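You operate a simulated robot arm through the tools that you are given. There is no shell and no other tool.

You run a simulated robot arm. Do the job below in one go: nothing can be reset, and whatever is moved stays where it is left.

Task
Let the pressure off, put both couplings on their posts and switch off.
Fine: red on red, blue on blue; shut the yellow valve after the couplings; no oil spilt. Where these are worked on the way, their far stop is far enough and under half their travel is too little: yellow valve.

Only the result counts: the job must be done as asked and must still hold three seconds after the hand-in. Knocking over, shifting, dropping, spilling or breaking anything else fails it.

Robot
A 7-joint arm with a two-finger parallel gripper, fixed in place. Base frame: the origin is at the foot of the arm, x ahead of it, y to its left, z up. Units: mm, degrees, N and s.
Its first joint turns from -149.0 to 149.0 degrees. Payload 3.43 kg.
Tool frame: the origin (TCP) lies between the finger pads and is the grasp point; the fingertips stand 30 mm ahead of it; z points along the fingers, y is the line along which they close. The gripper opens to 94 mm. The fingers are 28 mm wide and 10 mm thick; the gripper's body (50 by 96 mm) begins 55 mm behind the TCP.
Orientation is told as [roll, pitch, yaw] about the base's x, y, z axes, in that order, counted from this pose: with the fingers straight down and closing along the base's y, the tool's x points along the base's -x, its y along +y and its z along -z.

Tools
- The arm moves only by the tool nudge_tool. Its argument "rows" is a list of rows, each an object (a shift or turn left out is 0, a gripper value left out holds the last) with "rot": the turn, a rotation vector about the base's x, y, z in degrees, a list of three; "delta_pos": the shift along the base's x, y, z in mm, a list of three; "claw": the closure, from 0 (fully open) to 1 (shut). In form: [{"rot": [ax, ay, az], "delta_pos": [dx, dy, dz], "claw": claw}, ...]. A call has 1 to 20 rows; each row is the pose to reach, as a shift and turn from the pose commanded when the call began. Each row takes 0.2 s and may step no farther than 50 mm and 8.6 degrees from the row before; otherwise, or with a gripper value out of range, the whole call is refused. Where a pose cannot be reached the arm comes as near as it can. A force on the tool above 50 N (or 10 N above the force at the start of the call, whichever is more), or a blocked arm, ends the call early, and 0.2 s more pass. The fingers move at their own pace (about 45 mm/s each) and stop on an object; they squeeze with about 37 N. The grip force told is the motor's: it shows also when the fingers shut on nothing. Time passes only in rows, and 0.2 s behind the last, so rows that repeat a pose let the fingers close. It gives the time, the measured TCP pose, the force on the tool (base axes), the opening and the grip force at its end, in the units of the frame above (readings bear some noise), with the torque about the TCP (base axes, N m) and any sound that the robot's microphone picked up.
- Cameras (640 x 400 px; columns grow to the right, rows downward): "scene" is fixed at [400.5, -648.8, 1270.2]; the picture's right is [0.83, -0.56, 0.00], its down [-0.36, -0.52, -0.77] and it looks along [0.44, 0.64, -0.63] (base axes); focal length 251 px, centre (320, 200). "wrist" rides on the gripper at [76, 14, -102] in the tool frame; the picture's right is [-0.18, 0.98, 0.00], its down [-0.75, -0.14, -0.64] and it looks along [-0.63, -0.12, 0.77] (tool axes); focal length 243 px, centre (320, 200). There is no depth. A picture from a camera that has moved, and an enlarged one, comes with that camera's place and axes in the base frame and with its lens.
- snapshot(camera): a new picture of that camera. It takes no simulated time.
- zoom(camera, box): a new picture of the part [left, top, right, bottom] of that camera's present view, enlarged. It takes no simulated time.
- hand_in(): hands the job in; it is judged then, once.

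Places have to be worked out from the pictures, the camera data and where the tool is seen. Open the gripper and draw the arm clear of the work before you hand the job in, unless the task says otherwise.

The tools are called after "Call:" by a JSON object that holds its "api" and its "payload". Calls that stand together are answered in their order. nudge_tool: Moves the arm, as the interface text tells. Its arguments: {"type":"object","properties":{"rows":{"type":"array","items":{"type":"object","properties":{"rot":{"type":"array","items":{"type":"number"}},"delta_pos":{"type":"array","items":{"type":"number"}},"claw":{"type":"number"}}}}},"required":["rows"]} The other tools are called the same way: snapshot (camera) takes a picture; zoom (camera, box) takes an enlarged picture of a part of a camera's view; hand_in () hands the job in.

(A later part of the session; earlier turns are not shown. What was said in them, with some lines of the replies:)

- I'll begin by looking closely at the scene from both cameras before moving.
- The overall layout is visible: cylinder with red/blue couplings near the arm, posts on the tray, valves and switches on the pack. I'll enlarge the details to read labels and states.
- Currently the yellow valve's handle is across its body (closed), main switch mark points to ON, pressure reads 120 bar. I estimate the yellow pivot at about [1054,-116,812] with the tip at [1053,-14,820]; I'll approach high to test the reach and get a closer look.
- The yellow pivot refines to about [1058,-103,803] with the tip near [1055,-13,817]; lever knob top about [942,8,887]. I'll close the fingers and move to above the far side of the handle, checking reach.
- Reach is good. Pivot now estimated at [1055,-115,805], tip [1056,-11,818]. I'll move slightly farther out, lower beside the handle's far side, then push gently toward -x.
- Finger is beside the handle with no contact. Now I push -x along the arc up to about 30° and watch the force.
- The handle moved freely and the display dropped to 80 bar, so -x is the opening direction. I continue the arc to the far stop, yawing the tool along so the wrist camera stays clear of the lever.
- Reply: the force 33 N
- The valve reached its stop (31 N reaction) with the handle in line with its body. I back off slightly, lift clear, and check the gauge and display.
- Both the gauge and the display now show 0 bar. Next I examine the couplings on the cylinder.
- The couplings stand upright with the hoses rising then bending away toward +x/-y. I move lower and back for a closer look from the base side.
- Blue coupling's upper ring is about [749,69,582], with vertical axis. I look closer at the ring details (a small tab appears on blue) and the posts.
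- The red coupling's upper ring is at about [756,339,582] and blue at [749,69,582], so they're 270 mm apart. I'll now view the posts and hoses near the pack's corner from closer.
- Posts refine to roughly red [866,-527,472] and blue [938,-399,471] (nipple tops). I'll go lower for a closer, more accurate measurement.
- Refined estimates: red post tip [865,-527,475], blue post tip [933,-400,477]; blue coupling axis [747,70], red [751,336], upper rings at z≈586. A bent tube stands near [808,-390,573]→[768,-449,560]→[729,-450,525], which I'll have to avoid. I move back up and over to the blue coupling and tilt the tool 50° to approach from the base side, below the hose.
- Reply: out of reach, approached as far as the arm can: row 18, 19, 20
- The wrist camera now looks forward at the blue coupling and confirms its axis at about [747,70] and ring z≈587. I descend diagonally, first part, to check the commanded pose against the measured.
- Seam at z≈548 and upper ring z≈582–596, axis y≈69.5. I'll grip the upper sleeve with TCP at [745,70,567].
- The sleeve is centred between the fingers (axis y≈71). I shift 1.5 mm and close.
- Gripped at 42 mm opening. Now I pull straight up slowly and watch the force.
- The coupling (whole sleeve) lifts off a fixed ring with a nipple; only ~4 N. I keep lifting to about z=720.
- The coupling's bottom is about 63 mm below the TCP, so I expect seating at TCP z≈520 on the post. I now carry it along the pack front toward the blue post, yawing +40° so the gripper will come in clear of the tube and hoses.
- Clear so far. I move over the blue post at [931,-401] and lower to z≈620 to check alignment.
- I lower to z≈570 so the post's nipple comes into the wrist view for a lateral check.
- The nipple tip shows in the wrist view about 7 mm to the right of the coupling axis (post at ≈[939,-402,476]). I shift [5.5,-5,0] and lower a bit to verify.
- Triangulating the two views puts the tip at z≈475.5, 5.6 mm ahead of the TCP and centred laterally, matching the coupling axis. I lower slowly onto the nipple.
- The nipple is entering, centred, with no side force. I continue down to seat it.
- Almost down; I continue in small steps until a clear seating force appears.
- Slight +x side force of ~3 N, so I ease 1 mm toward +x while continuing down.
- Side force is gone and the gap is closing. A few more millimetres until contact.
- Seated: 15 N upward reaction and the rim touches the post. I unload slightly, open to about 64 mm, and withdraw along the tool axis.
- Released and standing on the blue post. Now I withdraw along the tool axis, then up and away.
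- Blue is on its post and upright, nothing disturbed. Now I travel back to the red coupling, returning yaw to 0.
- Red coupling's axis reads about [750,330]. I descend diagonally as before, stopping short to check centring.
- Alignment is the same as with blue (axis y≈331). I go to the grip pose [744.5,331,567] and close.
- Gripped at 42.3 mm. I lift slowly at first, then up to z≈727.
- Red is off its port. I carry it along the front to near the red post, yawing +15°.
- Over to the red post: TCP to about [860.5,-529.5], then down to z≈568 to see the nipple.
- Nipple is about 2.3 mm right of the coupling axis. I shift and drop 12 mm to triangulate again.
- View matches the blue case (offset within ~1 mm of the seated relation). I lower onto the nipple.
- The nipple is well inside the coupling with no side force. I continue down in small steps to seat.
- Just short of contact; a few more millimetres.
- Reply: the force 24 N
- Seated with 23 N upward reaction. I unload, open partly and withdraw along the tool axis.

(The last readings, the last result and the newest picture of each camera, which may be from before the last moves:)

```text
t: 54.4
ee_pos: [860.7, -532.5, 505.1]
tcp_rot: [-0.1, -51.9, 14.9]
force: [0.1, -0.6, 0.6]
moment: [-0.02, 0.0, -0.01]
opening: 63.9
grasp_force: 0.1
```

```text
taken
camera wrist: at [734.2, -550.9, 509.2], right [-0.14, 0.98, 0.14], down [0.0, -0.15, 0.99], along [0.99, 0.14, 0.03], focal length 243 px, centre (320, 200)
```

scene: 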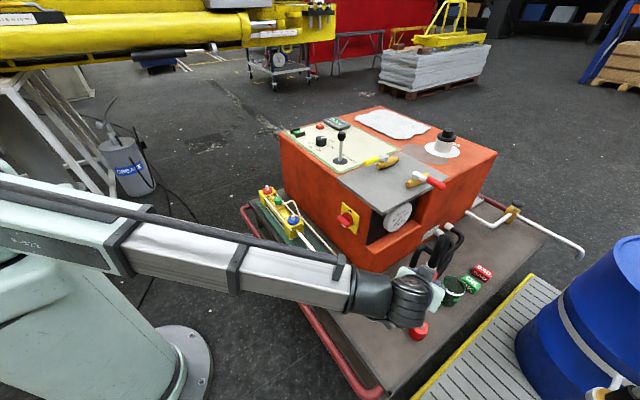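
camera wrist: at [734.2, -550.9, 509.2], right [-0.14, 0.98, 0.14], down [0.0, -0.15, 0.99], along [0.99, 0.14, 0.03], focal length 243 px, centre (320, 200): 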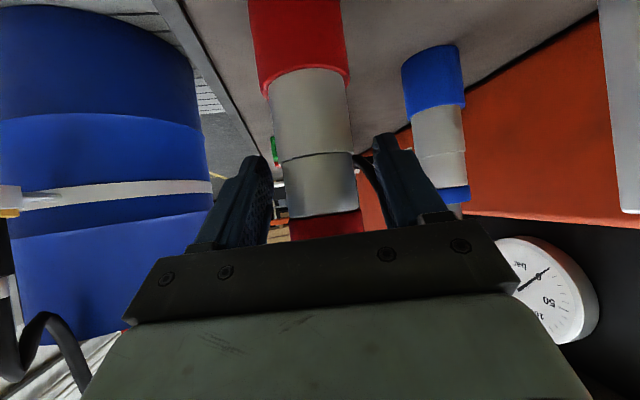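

Red stands on its post. I withdraw, go up and travel to face the main switch.

Call:
{"api": "nudge_tool", "payload": {"rows": [{"delta_pos": [-15, -4, 12.3], "claw": 0.32}, {"delta_pos": [-38, -10, 31], "claw": 0.32}, {"delta_pos": [-57, -15, 46], "claw": 0.32}, {"delta_pos": [-70, -18, 85], "claw": 0.32}, {"delta_pos": [-85, -15, 130], "claw": 0.2}, {"delta_pos": [-100, -5, 175], "claw": 0}, {"delta_pos": [-120, 20, 210], "claw": 0}, {"delta_pos": [-140, 60, 225], "rot": [0, 0, -4]}, {"delta_pos": [-150, 100, 225], "rot": [0, 0, -8]}, {"delta_pos": [-155, 145, 225], "rot": [0, 0, -12]}, {"delta_pos": [-160, 190, 220], "rot": [0, 0, -15]}, {"delta_pos": [-165, 235, 215], "rot": [0, 0, -15]}, {"delta_pos": [-165, 280, 210], "rot": [0, 0, -15]}, {"delta_pos": [-165, 325, 205], "rot": [0, 0, -15]}, {"delta_pos": [-165, 369, 200], "rot": [0, 0, -15]}]}}

Call:
{"api": "snapshot", "payload": {"camera": "wrist"}}

Call:
{"api": "snapshot", "payload": {"camera": "scene"}}

Call:
{"api": "zoom", "payload": {"camera": "scene", "box": [340, 220, 500, 350]}}

```text
t: 57.6
ee_pos: [697.6, -162.4, 705.3]
tcp_rot: [0.0, -52.1, 0.0]
force: [0.0, -0.5, 0.0]
moment: [0.0, 0.01, -0.03]
opening: 93.7
grasp_force: 0.1
```

```text
taken
camera wrist: at [569.1, -147.6, 708.8], right [0.11, 0.98, 0.14], down [-0.04, -0.14, 0.99], along [0.99, -0.12, 0.03], focal length 243 px, centre (320, 200)
```

wrist: 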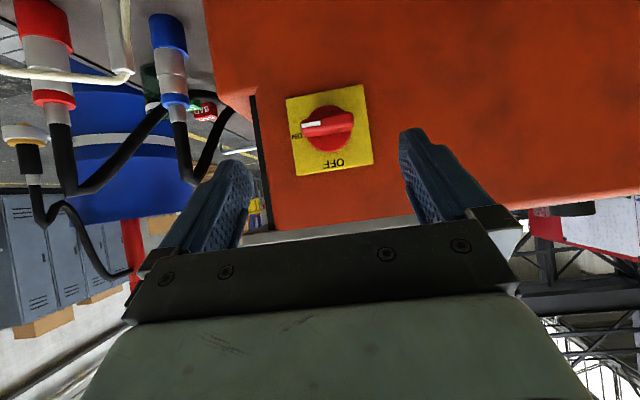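

```text
taken
```

scene: 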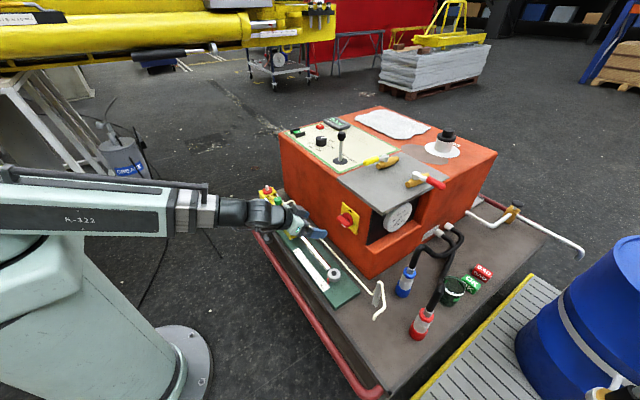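

```text
3.08 times, centred on (420, 285) of scene
camera zoom: at [400.5, -648.8, 1270.2], right [0.83, -0.56, 0.0], down [-0.36, -0.52, -0.77], along [0.44, 0.64, -0.63], focal length 772 px, centre (12, -62)
```

zoom: 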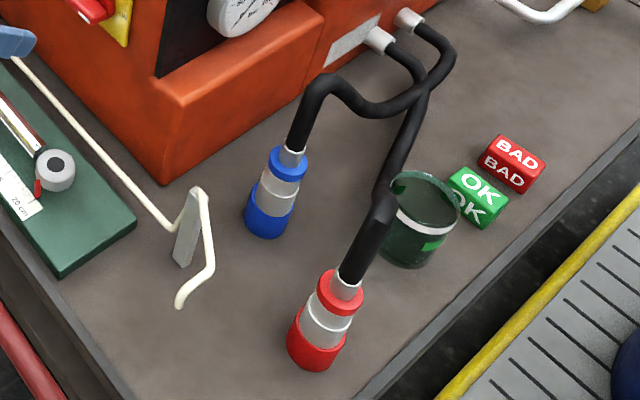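

Both couplings stand on matching posts and the hoses hang free; the jar and blocks are unmoved. Now I look closely at the main switch.

Call:
{"api": "zoom", "payload": {"camera": "wrist", "box": [270, 70, 400, 190]}}

Call:
{"api": "zoom", "payload": {"camera": "scene", "box": [325, 190, 425, 250]}}

Call:
{"api": "zoom", "payload": {"camera": "scene", "box": [280, 100, 440, 200]}}

```text
3.33 times, centred on (335, 130) of wrist
camera zoom: at [569.1, -147.6, 708.8], right [0.11, 0.98, 0.14], down [-0.04, -0.14, 0.99], along [0.99, -0.12, 0.03], focal length 809 px, centre (270, 433)
```

zoom: 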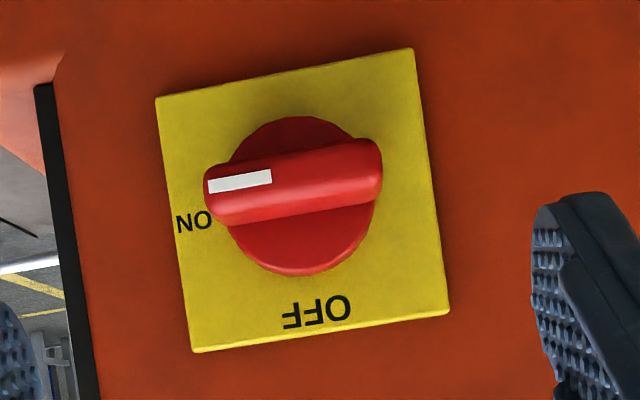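

```text
6.40 times, centred on (375, 220) of scene
camera zoom: at [400.5, -648.8, 1270.2], right [0.83, -0.56, 0.0], down [-0.36, -0.52, -0.77], along [0.44, 0.64, -0.63], focal length 1606 px, centre (-32, 72)
```

zoom: 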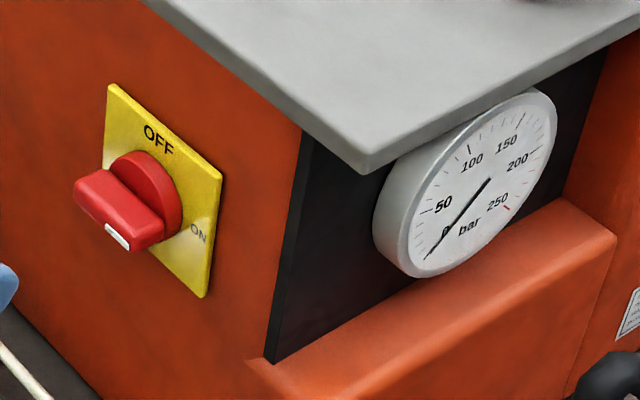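

```text
4.00 times, centred on (360, 150) of scene
camera zoom: at [400.5, -648.8, 1270.2], right [0.83, -0.56, 0.0], down [-0.36, -0.52, -0.77], along [0.44, 0.64, -0.63], focal length 1004 px, centre (160, 400)
```

zoom: 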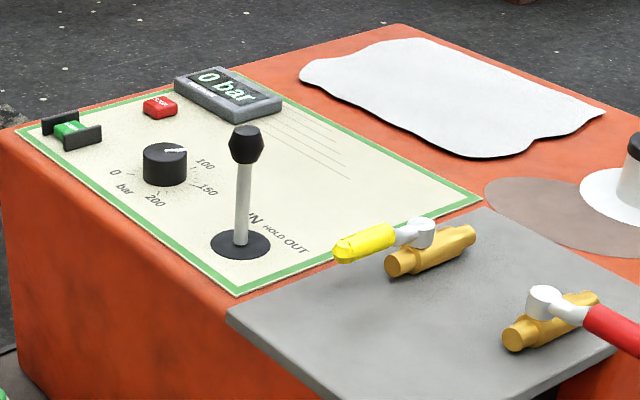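

The switch bar's front is at about x=835, axis y≈-160, z≈635; it is horizontal with the mark to ON (toward -y) and must turn 90° so the mark points up. I level the tool to point along +x in front of it.

Call:
{"api": "nudge_tool", "payload": {"rows": [{"delta_pos": [20, 1, -10], "rot": [0, -8, 0]}, {"delta_pos": [40, 2, -20], "rot": [0, -16, 0]}, {"delta_pos": [55, 2, -30], "rot": [0, -24, 0]}, {"delta_pos": [68, 2, -40], "rot": [0, -32, 0]}, {"delta_pos": [78, 2, -50], "rot": [0, -38, 0]}]}}

Call:
{"api": "snapshot", "payload": {"camera": "scene"}}

```text
t: 58.8
ee_pos: [775.2, -161.0, 654.8]
tcp_rot: [-161.2, -89.8, 161.1]
force: [0.0, 0.7, -0.4]
moment: [0.0, 0.03, -0.01]
opening: 94.0
grasp_force: 0.1
```

```text
taken
```

scene: 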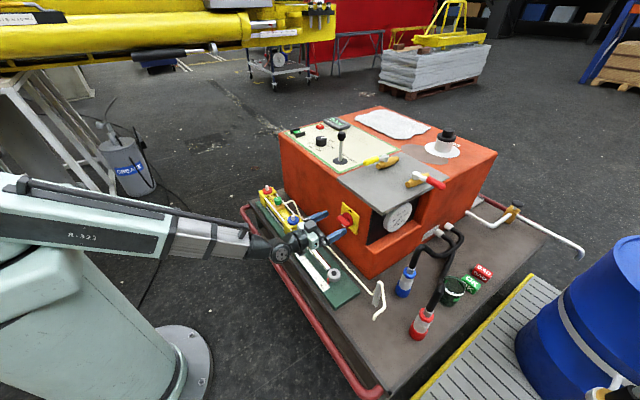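

Tool is horizontal. Now I roll +90° about x so the fingers will close vertically on the bar, and align to z=635.

Call:
{"api": "nudge_tool", "payload": {"rows": [{"rot": [8.2, 0, 0], "delta_pos": [0, 0, -4]}, {"rot": [16.4, 0, 0], "delta_pos": [0, 0, -8]}, {"rot": [24.6, 0, 0], "delta_pos": [0, 1, -12]}, {"rot": [32.8, 0, 0], "delta_pos": [0, 1, -16]}, {"rot": [41, 0, 0], "delta_pos": [0, 1, -20]}, {"rot": [49.2, 0, 0], "delta_pos": [0, 1, -20]}, {"rot": [57.4, 0, 0], "delta_pos": [0, 1, -20]}, {"rot": [65.6, 0, 0], "delta_pos": [0, 1, -20]}, {"rot": [73.8, 0, 0], "delta_pos": [0, 1, -20]}, {"rot": [82, 0, 0], "delta_pos": [0, 1, -20]}, {"rot": [90, 0, 0], "delta_pos": [0, 1, -20]}]}}

Call:
{"api": "snapshot", "payload": {"camera": "wrist"}}

Call:
{"api": "zoom", "payload": {"camera": "scene", "box": [270, 170, 410, 280]}}

```text
t: 61.2
ee_pos: [774.0, -160.3, 636.4]
tcp_rot: [90.0, 0.2, -90.0]
force: [-0.6, 0.2, 0.3]
moment: [0.02, 0.0, -0.03]
opening: 93.9
grasp_force: 0.1
```

```text
taken
camera wrist: at [671.8, -83.8, 651.0], right [0.0, -0.19, 0.98], down [-0.64, -0.75, -0.14], along [0.77, -0.63, -0.12], focal length 243 px, centre (320, 200)
```

wrist: 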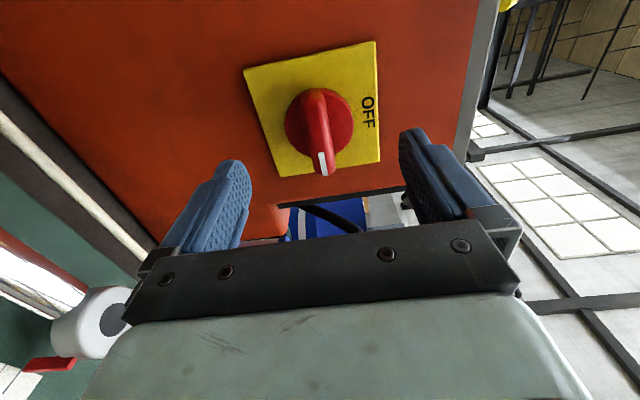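

```text
3.64 times, centred on (340, 225) of scene
camera zoom: at [400.5, -648.8, 1270.2], right [0.83, -0.56, 0.0], down [-0.36, -0.52, -0.77], along [0.44, 0.64, -0.63], focal length 913 px, centre (247, 109)
```

zoom: 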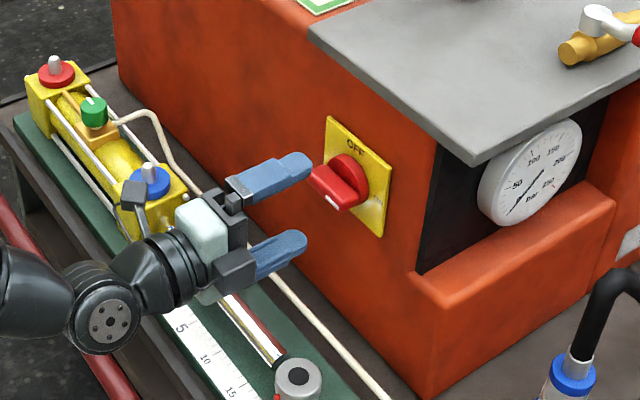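

The bar's centre is at y≈-159, z≈636, right between the fingers. I advance 43 mm and close on it.

Call:
{"api": "nudge_tool", "payload": {"rows": [{"delta_pos": [20, 1, -0.5], "claw": 0}, {"delta_pos": [43, 1, -0.5], "claw": 0}, {"delta_pos": [43, 1, -0.5], "claw": 1}, {"delta_pos": [43, 1, -0.5], "claw": 1}, {"delta_pos": [43, 1, -0.5], "claw": 1}, {"delta_pos": [43, 1, -0.5], "claw": 1}, {"delta_pos": [43, 1, -0.5], "claw": 1}, {"delta_pos": [43, 1, -0.5], "claw": 1}]}}

Call:
{"api": "snapshot", "payload": {"camera": "wrist"}}

Call:
{"api": "zoom", "payload": {"camera": "scene", "box": [300, 180, 400, 260]}}

```text
t: 63.0
ee_pos: [817.1, -158.1, 634.5]
tcp_rot: [89.9, 0.0, -90.0]
force: [-1.9, 0.8, -8.5]
moment: [0.02, -0.22, 0.0]
opening: 17.1
grasp_force: 43.5
```

```text
taken
camera wrist: at [714.8, -82.8, 650.2], right [0.0, -0.18, 0.98], down [-0.64, -0.75, -0.14], along [0.77, -0.63, -0.12], focal length 243 px, centre (320, 200)
```

wrist: 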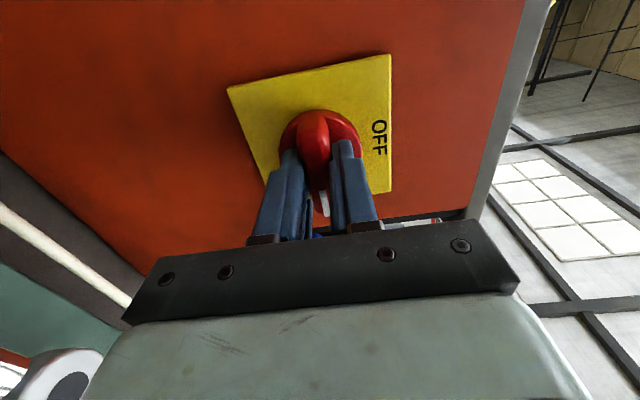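

```text
5.00 times, centred on (350, 220) of scene
camera zoom: at [400.5, -648.8, 1270.2], right [0.83, -0.56, 0.0], down [-0.36, -0.52, -0.77], along [0.44, 0.64, -0.63], focal length 1255 px, centre (170, 100)
```

zoom: 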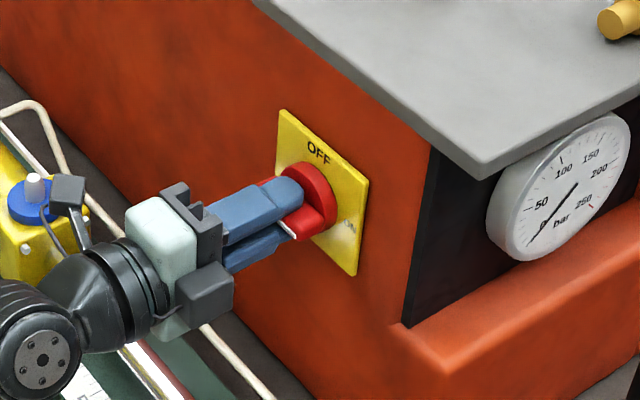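

Firm grip on the bar. I turn it -90° about x (mark from ON up to OFF), centring on the switch axis.

Call:
{"api": "nudge_tool", "payload": {"rows": [{"rot": [-8.2, 0, 0], "delta_pos": [0, -0.3, -0.6], "claw": 1}, {"rot": [-16.4, 0, 0], "delta_pos": [0, -0.6, -0.6], "claw": 1}, {"rot": [-24.6, 0, 0], "delta_pos": [0, -1, -0.6], "claw": 1}, {"rot": [-32.8, 0, 0], "delta_pos": [0, -1.2, -0.6], "claw": 1}, {"rot": [-41, 0, 0], "delta_pos": [0, -1.4, -0.6], "claw": 1}]}}

Call:
{"api": "zoom", "payload": {"camera": "scene", "box": [300, 180, 400, 260]}}

```text
t: 64.2
ee_pos: [817.4, -158.8, 634.2]
tcp_rot: [89.9, -41.2, -89.9]
force: [-6.6, 16.6, -10.4]
moment: [0.0, -0.48, -0.3]
opening: 16.8
grasp_force: 44.8
```

```text
5.00 times, centred on (350, 220) of scene
camera zoom: at [400.5, -648.8, 1270.2], right [0.83, -0.56, 0.0], down [-0.36, -0.52, -0.77], along [0.44, 0.64, -0.63], focal length 1255 px, centre (170, 100)
```

zoom: 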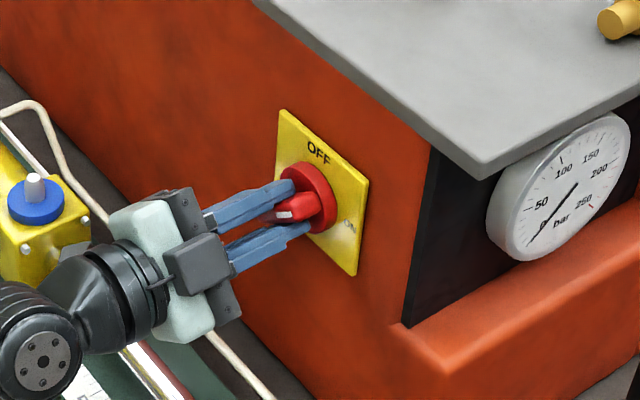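

The bar is turning (≈45° now). I correct the centre by about 1 mm and complete the turn.

Call:
{"api": "nudge_tool", "payload": {"rows": [{"rot": [-8.2, 0, 0], "delta_pos": [0, 1, -0.8], "claw": 1}, {"rot": [-16.4, 0, 0], "delta_pos": [0, 1.3, -1], "claw": 1}, {"rot": [-24.6, 0, 0], "delta_pos": [0, 1.3, -1], "claw": 1}, {"rot": [-32.8, 0, 0], "delta_pos": [0, 1.3, -1], "claw": 1}, {"rot": [-41, 0, 0], "delta_pos": [0, 1.3, -1], "claw": 1}, {"rot": [-49, 0, 0], "delta_pos": [0, 1.3, -1], "claw": 1}]}}

Call:
{"api": "zoom", "payload": {"camera": "scene", "box": [300, 180, 400, 260]}}

Call:
{"api": "snapshot", "payload": {"camera": "wrist"}}

```text
t: 65.6
ee_pos: [815.7, -159.8, 633.0]
tcp_rot: [-146.1, -89.8, 146.0]
force: [-6.9, -9.6, 1.7]
moment: [0.07, -0.7, 0.17]
opening: 16.8
grasp_force: 45.4
```

```text
5.00 times, centred on (350, 220) of scene
camera zoom: at [400.5, -648.8, 1270.2], right [0.83, -0.56, 0.0], down [-0.36, -0.52, -0.77], along [0.44, 0.64, -0.63], focal length 1255 px, centre (170, 100)
```

zoom: 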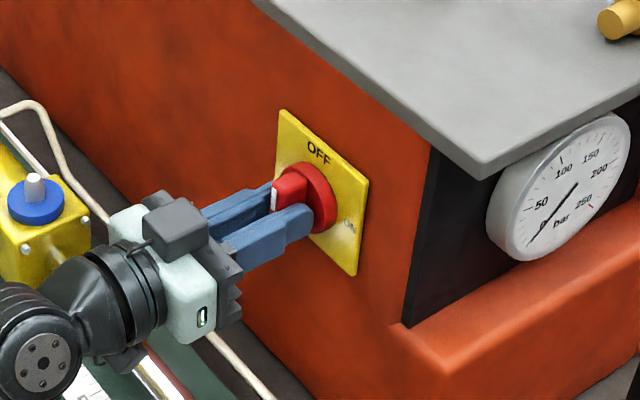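

```text
taken
camera wrist: at [715.0, -145.7, 558.2], right [0.0, 0.98, 0.18], down [-0.64, -0.14, 0.75], along [0.77, -0.12, 0.63], focal length 243 px, centre (320, 200)
```

wrist: 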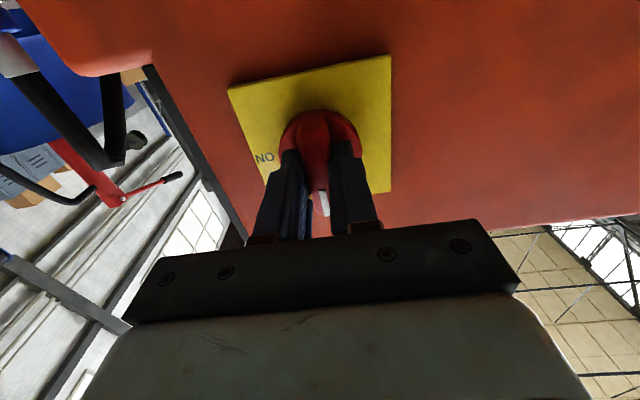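

The mark now points to OFF. I add a small 4° over-turn to be sure of the stop, then return and release.

Call:
{"api": "nudge_tool", "payload": {"rows": [{"rot": [-4, 0, 0], "delta_pos": [0, 0, 0], "claw": 1}, {"rot": [-4, 0, 0], "delta_pos": [0, 0, 0], "claw": 1}]}}

Call:
{"api": "zoom", "payload": {"camera": "scene", "box": [280, 100, 440, 240]}}

```text
t: 66.2
ee_pos: [817.8, -160.1, 633.0]
tcp_rot: [-90.8, -86.2, 90.7]
force: [-4.2, -15.7, 2.6]
moment: [1.52, -1.03, -0.18]
opening: 18.4
grasp_force: 44.8
```

```text
2.86 times, centred on (360, 170) of scene
camera zoom: at [400.5, -648.8, 1270.2], right [0.83, -0.56, 0.0], down [-0.36, -0.52, -0.77], along [0.44, 0.64, -0.63], focal length 717 px, centre (206, 286)
```

zoom: 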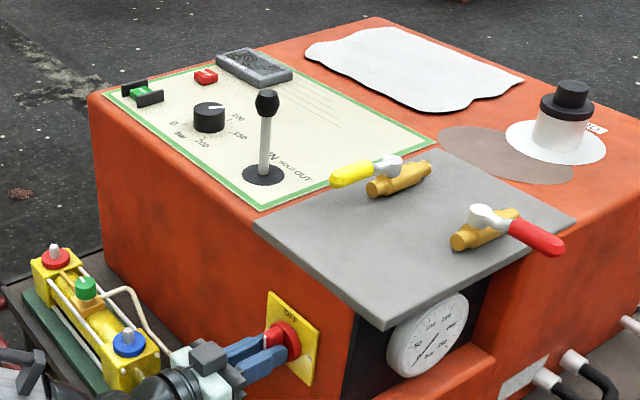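

The stop is felt (1.5 N m) and the display is dark: switched off. I undo the over-turn, open and back away.

Call:
{"api": "nudge_tool", "payload": {"rows": [{"rot": [4, 0, 0], "claw": 1}, {"rot": [4, 0, 0], "claw": 0.5}, {"rot": [4, 0, 0], "claw": 0.5}, {"rot": [4, 0, 0], "claw": 0.5}, {"rot": [4, 0, 0], "claw": 0.5}, {"rot": [4, 0, 0], "delta_pos": [-20, 0, 0], "claw": 0.5}, {"rot": [4, 0, 0], "delta_pos": [-50, 0, 2], "claw": 0.5}]}}

Call:
{"api": "zoom", "payload": {"camera": "scene", "box": [300, 180, 400, 260]}}

```text
t: 67.8
ee_pos: [768.0, -158.5, 635.1]
tcp_rot: [-131.8, -90.0, 131.7]
force: [-0.4, -0.2, -0.4]
moment: [-0.01, -0.02, -0.01]
opening: 47.2
grasp_force: 0.1
```

```text
5.00 times, centred on (350, 220) of scene
camera zoom: at [400.5, -648.8, 1270.2], right [0.83, -0.56, 0.0], down [-0.36, -0.52, -0.77], along [0.44, 0.64, -0.63], focal length 1255 px, centre (170, 100)
```

zoom: 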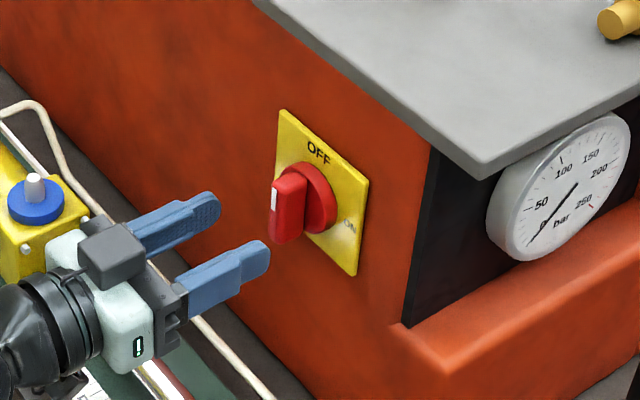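

The switch is at OFF. Now I raise the arm and bring the tool back to pointing down, heading for the yellow valve.

Call:
{"api": "nudge_tool", "payload": {"rows": [{"delta_pos": [-10, 0, 40], "rot": [0, 8.2, 0], "claw": 0.5}, {"delta_pos": [-15, 0, 80], "rot": [0, 16.4, 0], "claw": 0.7}, {"delta_pos": [-15, 0, 125], "rot": [0, 24.6, 0], "claw": 1}, {"delta_pos": [-10, 0, 170], "rot": [0, 32.8, 0], "claw": 1}, {"delta_pos": [0, 0, 215], "rot": [0, 41, 0], "claw": 1}, {"delta_pos": [10, 0, 260], "rot": [0, 49.2, 0], "claw": 1}, {"delta_pos": [20, 0, 300], "rot": [0, 57.4, 0], "claw": 1}, {"delta_pos": [40, 0, 330], "rot": [0, 65.6, 0], "claw": 1}, {"delta_pos": [70, 0, 345], "rot": [0, 73.8, 0], "claw": 1}, {"delta_pos": [100, 0, 345], "rot": [0, 82, 0], "claw": 1}, {"delta_pos": [140, 0, 345], "rot": [0, 90, 0], "claw": 1}]}}

Call:
{"api": "snapshot", "payload": {"camera": "wrist"}}

Call:
{"api": "snapshot", "payload": {"camera": "scene"}}

```text
t: 70.2
ee_pos: [909.7, -158.3, 980.3]
tcp_rot: [-0.1, 0.1, 0.0]
force: [-0.2, 0.4, 0.1]
moment: [-0.01, -0.04, 0.02]
opening: 0.0
grasp_force: 32.9
```

```text
taken
camera wrist: at [832.8, -143.5, 1084.2], right [0.18, 0.98, 0.0], down [0.75, -0.14, 0.64], along [0.63, -0.12, -0.77], focal length 243 px, centre (320, 200)
```

wrist: 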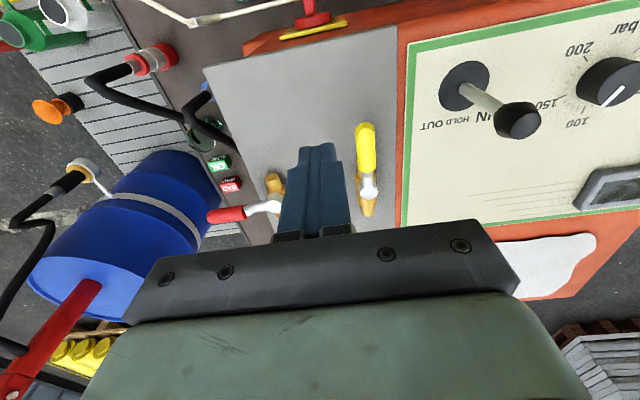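

```text
taken
```

scene: 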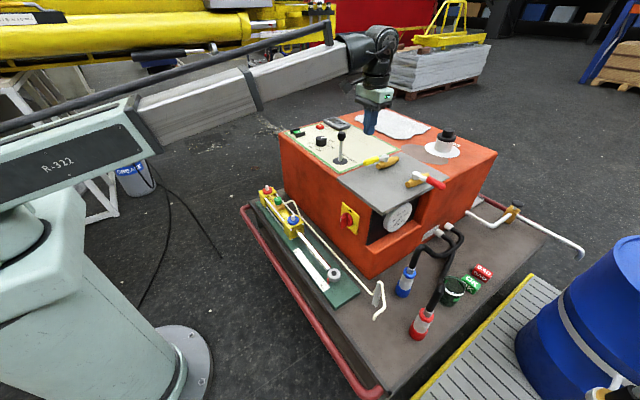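

The handle lies along -x from the pivot with tip at about [950,-116,820]. I yaw +40° and lower the closed fingers on its -y side.

Call:
{"api": "nudge_tool", "payload": {"rows": [{"delta_pos": [15, -2, 0], "rot": [0, 0, 8], "claw": 1}, {"delta_pos": [30, -3, -10], "rot": [0, 0, 16], "claw": 1}, {"delta_pos": [45, -3, -25], "rot": [0, 0, 24], "claw": 1}, {"delta_pos": [60, -3, -45], "rot": [0, 0, 32], "claw": 1}, {"delta_pos": [70, -3, -70], "rot": [0, 0, 40], "claw": 1}, {"delta_pos": [70, -3, -110], "rot": [0, 0, 40], "claw": 1}, {"delta_pos": [70, -3, -146], "rot": [0, 0, 40], "claw": 1}]}}

Call:
{"api": "snapshot", "payload": {"camera": "wrist"}}

Call:
{"api": "zoom", "payload": {"camera": "scene", "box": [330, 100, 450, 200]}}

```text
t: 71.8
ee_pos: [977.3, -162.7, 834.2]
tcp_rot: [0.0, 0.0, 40.1]
force: [0.4, 0.2, -0.2]
moment: [0.03, -0.04, -0.01]
opening: 0.0
grasp_force: 33.0
```

```text
taken
camera wrist: at [910.4, -200.2, 937.1], right [-0.49, 0.87, 0.0], down [0.67, 0.38, 0.64], along [0.56, 0.32, -0.77], focal length 243 px, centre (320, 200)
```

wrist: 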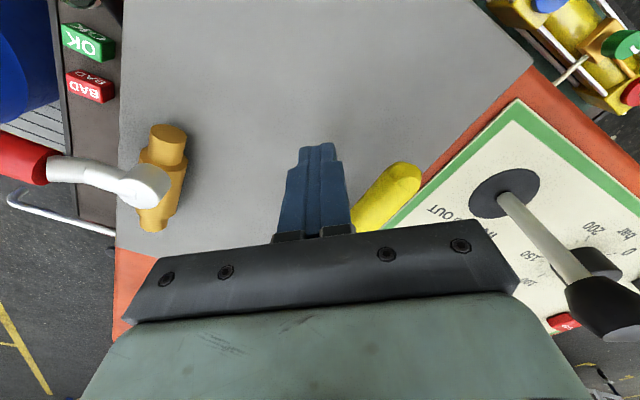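

```text
4.00 times, centred on (390, 150) of scene
camera zoom: at [400.5, -648.8, 1270.2], right [0.83, -0.56, 0.0], down [-0.36, -0.52, -0.77], along [0.44, 0.64, -0.63], focal length 1004 px, centre (40, 400)
```

zoom: 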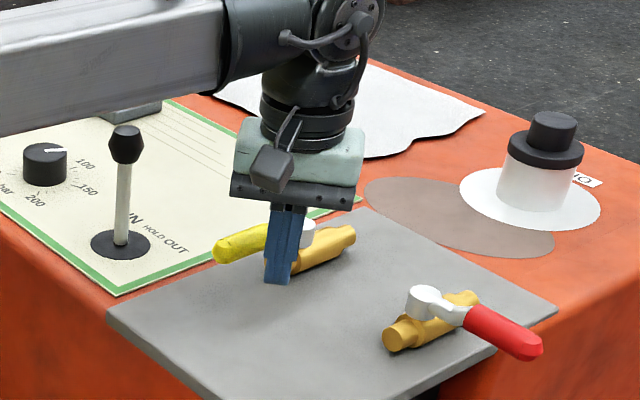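

Closed fingers are beside the handle. I push it along the arc back toward closed, first to about 20° short.

Call:
{"api": "nudge_tool", "payload": {"rows": [{"delta_pos": [1, 10, 0], "claw": 1}, {"delta_pos": [1, 20, 0], "claw": 1}, {"delta_pos": [-2.6, 33, 0], "claw": 1}, {"delta_pos": [-3.7, 47, 0], "claw": 1}, {"delta_pos": [-2.3, 61, 0], "claw": 1}, {"delta_pos": [2, 75, 0], "claw": 1}, {"delta_pos": [9.4, 88.6, 0], "claw": 1}, {"delta_pos": [16.4, 98.7, 0], "claw": 1}, {"delta_pos": [25.3, 108, 0], "claw": 1}]}}

Call:
{"api": "snapshot", "payload": {"camera": "wrist"}}

Call:
{"api": "zoom", "payload": {"camera": "scene", "box": [330, 100, 450, 200]}}

```text
t: 73.8
ee_pos: [1004.1, -53.8, 833.9]
tcp_rot: [0.0, 0.0, 40.0]
force: [-0.3, -2.1, -0.4]
moment: [-0.03, 0.04, -0.04]
opening: 0.0
grasp_force: 32.9
```

```text
taken
camera wrist: at [935.9, -91.7, 937.3], right [-0.49, 0.87, 0.0], down [0.67, 0.38, 0.64], along [0.56, 0.32, -0.77], focal length 243 px, centre (320, 200)
```

wrist: 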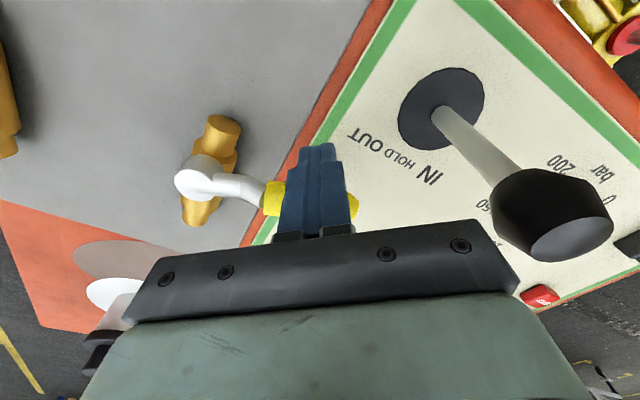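

```text
4.00 times, centred on (390, 150) of scene
camera zoom: at [400.5, -648.8, 1270.2], right [0.83, -0.56, 0.0], down [-0.36, -0.52, -0.77], along [0.44, 0.64, -0.63], focal length 1004 px, centre (40, 400)
```

zoom: 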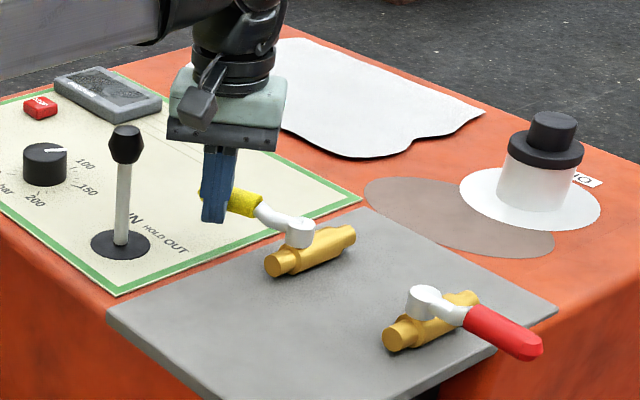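

It is nearly closed. I continue to the stop and watch for the reaction.

Call:
{"api": "nudge_tool", "payload": {"rows": [{"delta_pos": [6, 4, 0], "claw": 1}, {"delta_pos": [11, 7.7, 0], "claw": 1}, {"delta_pos": [17, 10.5, 0], "claw": 1}, {"delta_pos": [23.7, 13.5, 0], "claw": 1}, {"delta_pos": [27, 15, 0], "claw": 1}, {"delta_pos": [30, 16, 0], "claw": 1}]}}

Call:
{"api": "snapshot", "payload": {"camera": "wrist"}}

Call:
{"api": "zoom", "payload": {"camera": "scene", "box": [330, 100, 450, 200]}}

```text
t: 75.2
ee_pos: [1029.7, -40.2, 833.6]
tcp_rot: [0.1, 0.3, 39.9]
force: [-30.2, -14.1, 0.1]
moment: [-0.24, 0.54, -0.15]
opening: 0.0
grasp_force: 33.1
```

```text
taken
camera wrist: at [961.9, -77.3, 938.1], right [-0.49, 0.87, 0.0], down [0.67, 0.38, 0.64], along [0.56, 0.31, -0.77], focal length 243 px, centre (320, 200)
```

wrist: 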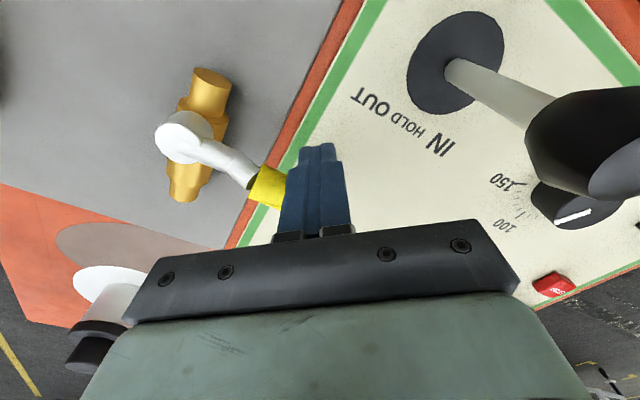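

```text
4.00 times, centred on (390, 150) of scene
camera zoom: at [400.5, -648.8, 1270.2], right [0.83, -0.56, 0.0], down [-0.36, -0.52, -0.77], along [0.44, 0.64, -0.63], focal length 1004 px, centre (40, 400)
```

zoom: 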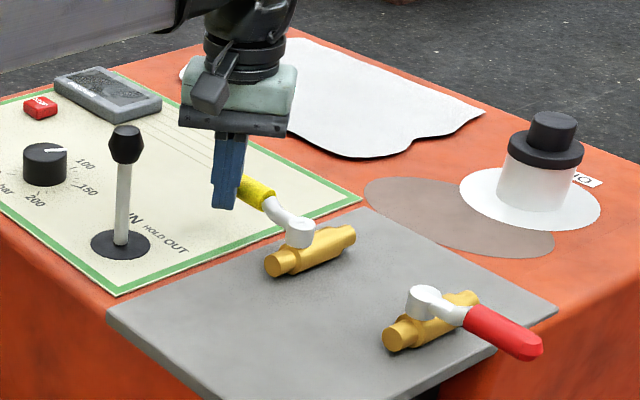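

The stop is reached (≈33 N). I back off, lift clear, open the gripper and draw the arm away.

Call:
{"api": "nudge_tool", "payload": {"rows": [{"delta_pos": [-14, -10, 0], "claw": 1}, {"delta_pos": [-16, -12, 40], "claw": 1}, {"delta_pos": [-16, -12, 90], "claw": 1}, {"delta_pos": [-20, -15, 130], "rot": [0, 0, -8], "claw": 0.5}, {"delta_pos": [-60, -25, 160], "rot": [0, 0, -16], "claw": 0}, {"delta_pos": [-100, -35, 185], "rot": [0, 0, -24], "claw": 0}, {"delta_pos": [-145, -45, 205], "rot": [0, 0, -32], "claw": 0}, {"delta_pos": [-190, -55, 220], "rot": [0, 0, -40], "claw": 0}, {"delta_pos": [-235, -60, 235], "rot": [0, 0, -40], "claw": 0}, {"delta_pos": [-275, -60, 250], "rot": [0, 0, -40], "claw": 0}]}}

Call:
{"api": "snapshot", "payload": {"camera": "wrist"}}

Call:
{"api": "snapshot", "payload": {"camera": "scene"}}

Call:
{"api": "zoom", "payload": {"camera": "scene", "box": [280, 100, 440, 250]}}

Call:
{"api": "zoom", "payload": {"camera": "scene", "box": [380, 220, 500, 350]}}

Call:
{"api": "zoom", "payload": {"camera": "scene", "box": [240, 160, 400, 320]}}

```text
refused: row 5 steps farther than a row can; nothing moved
```

```text
taken
camera wrist: at [961.9, -77.3, 938.1], right [-0.49, 0.87, 0.0], down [0.67, 0.38, 0.64], along [0.56, 0.31, -0.77], focal length 243 px, centre (320, 200)
```

wrist: 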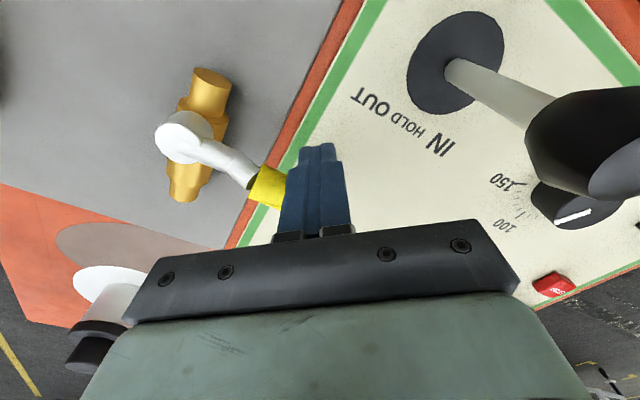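

```text
taken
```

scene: 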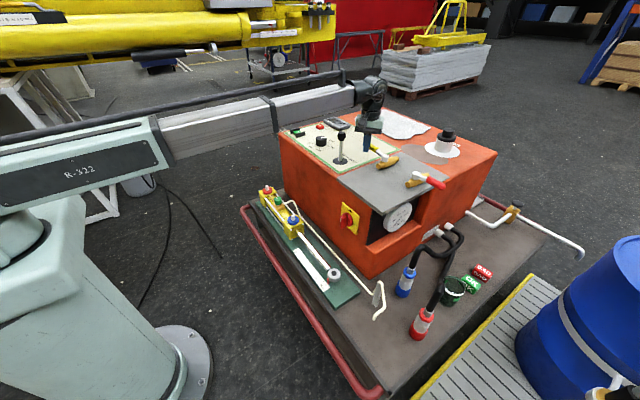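

```text
2.67 times, centred on (360, 175) of scene
camera zoom: at [400.5, -648.8, 1270.2], right [0.83, -0.56, 0.0], down [-0.36, -0.52, -0.77], along [0.44, 0.64, -0.63], focal length 669 px, centre (213, 267)
```

zoom: 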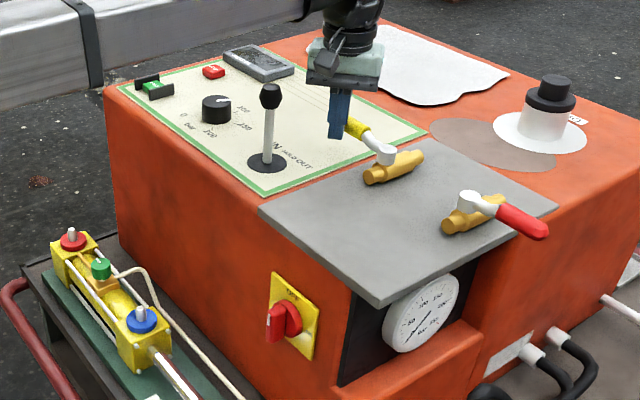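

```text
3.08 times, centred on (440, 285) of scene
camera zoom: at [400.5, -648.8, 1270.2], right [0.83, -0.56, 0.0], down [-0.36, -0.52, -0.77], along [0.44, 0.64, -0.63], focal length 772 px, centre (-49, -62)
```

zoom: 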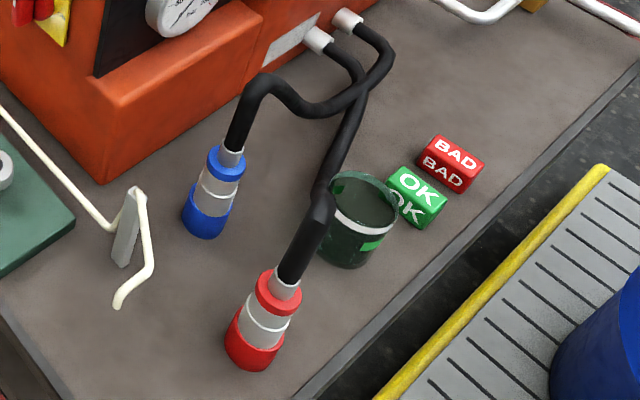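

```text
2.50 times, centred on (320, 240) of scene
camera zoom: at [400.5, -648.8, 1270.2], right [0.83, -0.56, 0.0], down [-0.36, -0.52, -0.77], along [0.44, 0.64, -0.63], focal length 628 px, centre (320, 100)
```

zoom: 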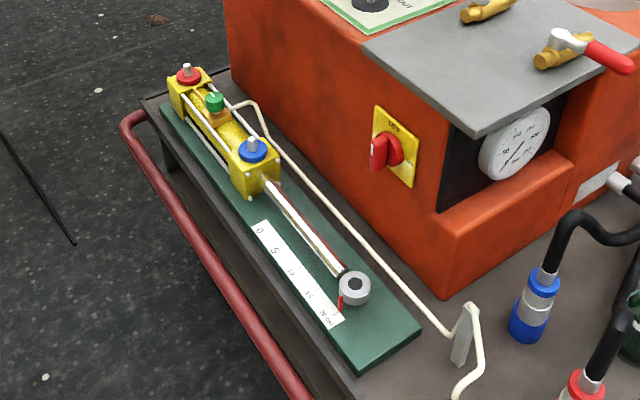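

The move was refused for one over-long step; nothing moved. I repeat it with shorter steps.

Call:
{"api": "nudge_tool", "payload": {"rows": [{"delta_pos": [-14, -10, 0], "claw": 1}, {"delta_pos": [-16, -12, 40], "claw": 1}, {"delta_pos": [-16, -12, 85], "claw": 1}, {"delta_pos": [-20, -15, 125], "rot": [0, 0, -8], "claw": 0.5}, {"delta_pos": [-50, -22, 150], "rot": [0, 0, -16], "claw": 0}, {"delta_pos": [-85, -30, 170], "rot": [0, 0, -24], "claw": 0}, {"delta_pos": [-122, -38, 185], "rot": [0, 0, -32], "claw": 0}, {"delta_pos": [-162, -45, 200], "rot": [0, 0, -40], "claw": 0}, {"delta_pos": [-205, -50, 215], "rot": [0, 0, -40], "claw": 0}, {"delta_pos": [-248, -55, 230], "rot": [0, 0, -40], "claw": 0}, {"delta_pos": [-275, -58, 245], "rot": [0, 0, -40], "claw": 0}]}}

Call:
{"api": "snapshot", "payload": {"camera": "wrist"}}

Call:
{"api": "zoom", "payload": {"camera": "scene", "box": [280, 100, 440, 250]}}

Call:
{"api": "zoom", "payload": {"camera": "scene", "box": [325, 190, 425, 250]}}

```text
t: 77.6
ee_pos: [757.2, -95.0, 1080.4]
tcp_rot: [-0.1, 0.0, 0.0]
force: [0.5, -0.2, 1.0]
moment: [-0.03, -0.01, 0.01]
opening: 93.9
grasp_force: 0.0
```

```text
taken
camera wrist: at [680.9, -81.4, 1183.0], right [0.18, 0.98, 0.0], down [0.75, -0.14, 0.64], along [0.63, -0.12, -0.77], focal length 243 px, centre (320, 200)
```

wrist: 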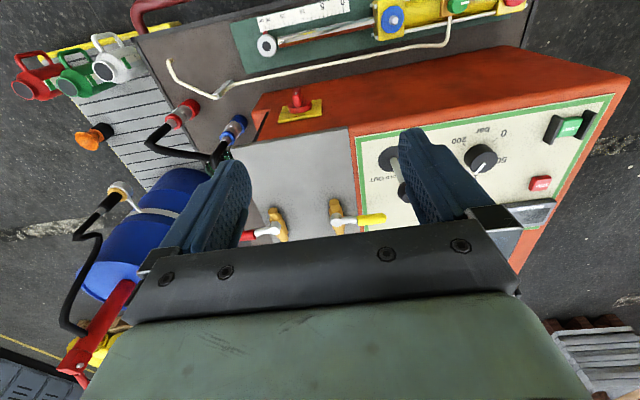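

```text
2.67 times, centred on (360, 175) of scene
camera zoom: at [400.5, -648.8, 1270.2], right [0.83, -0.56, 0.0], down [-0.36, -0.52, -0.77], along [0.44, 0.64, -0.63], focal length 669 px, centre (213, 267)
```

zoom: 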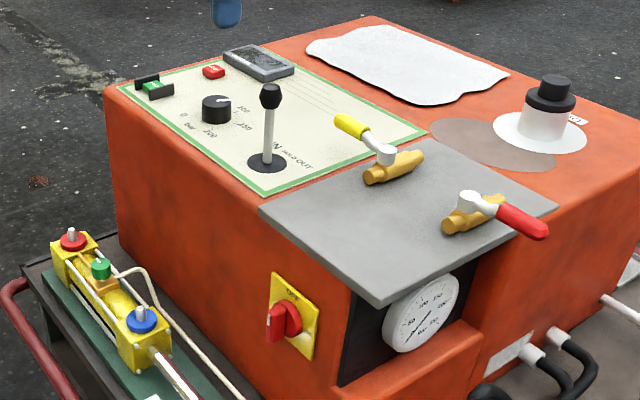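

```text
6.40 times, centred on (375, 220) of scene
camera zoom: at [400.5, -648.8, 1270.2], right [0.83, -0.56, 0.0], down [-0.36, -0.52, -0.77], along [0.44, 0.64, -0.63], focal length 1606 px, centre (-32, 72)
```

zoom: 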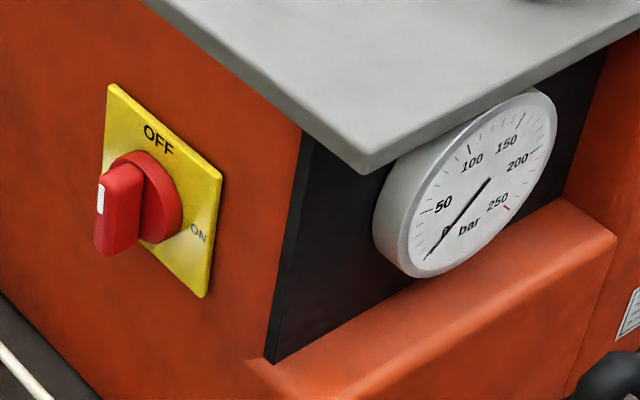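

Everything checks: gauge at 0, both couplings on their matching posts, main switch OFF with the display dark, yellow valve shut again at its stop, no oil seen, gripper open and clear. I hand the job in.

Call:
{"api": "hand_in", "payload": {}}

```text
The job is handed in.
```

I let the pressure off, put both couplings on their posts, switched the pack off and shut the yellow valve, then handed the job in. I don't have the verdict from the hand-in.

- **Pressure:** I opened the yellow valve to its far stop. The gauge and the display both fell from 120 bar to 0, and the gauge still reads 0.
- **Couplings:** red is on the red post and blue on the blue post. Each was pushed down until it seated, and both were standing upright in the last view of the posts.
- **Switch:** the main switch is turned to OFF against its stop, and the display is dark.
- **Yellow valve:** I shut it to its stop after the couplings. I turned the main switch off first, so the pump could not build pressure again.

I saw no oil spilt, and nothing else appears to have been moved. The gripper is open and the arm is clear of the work.
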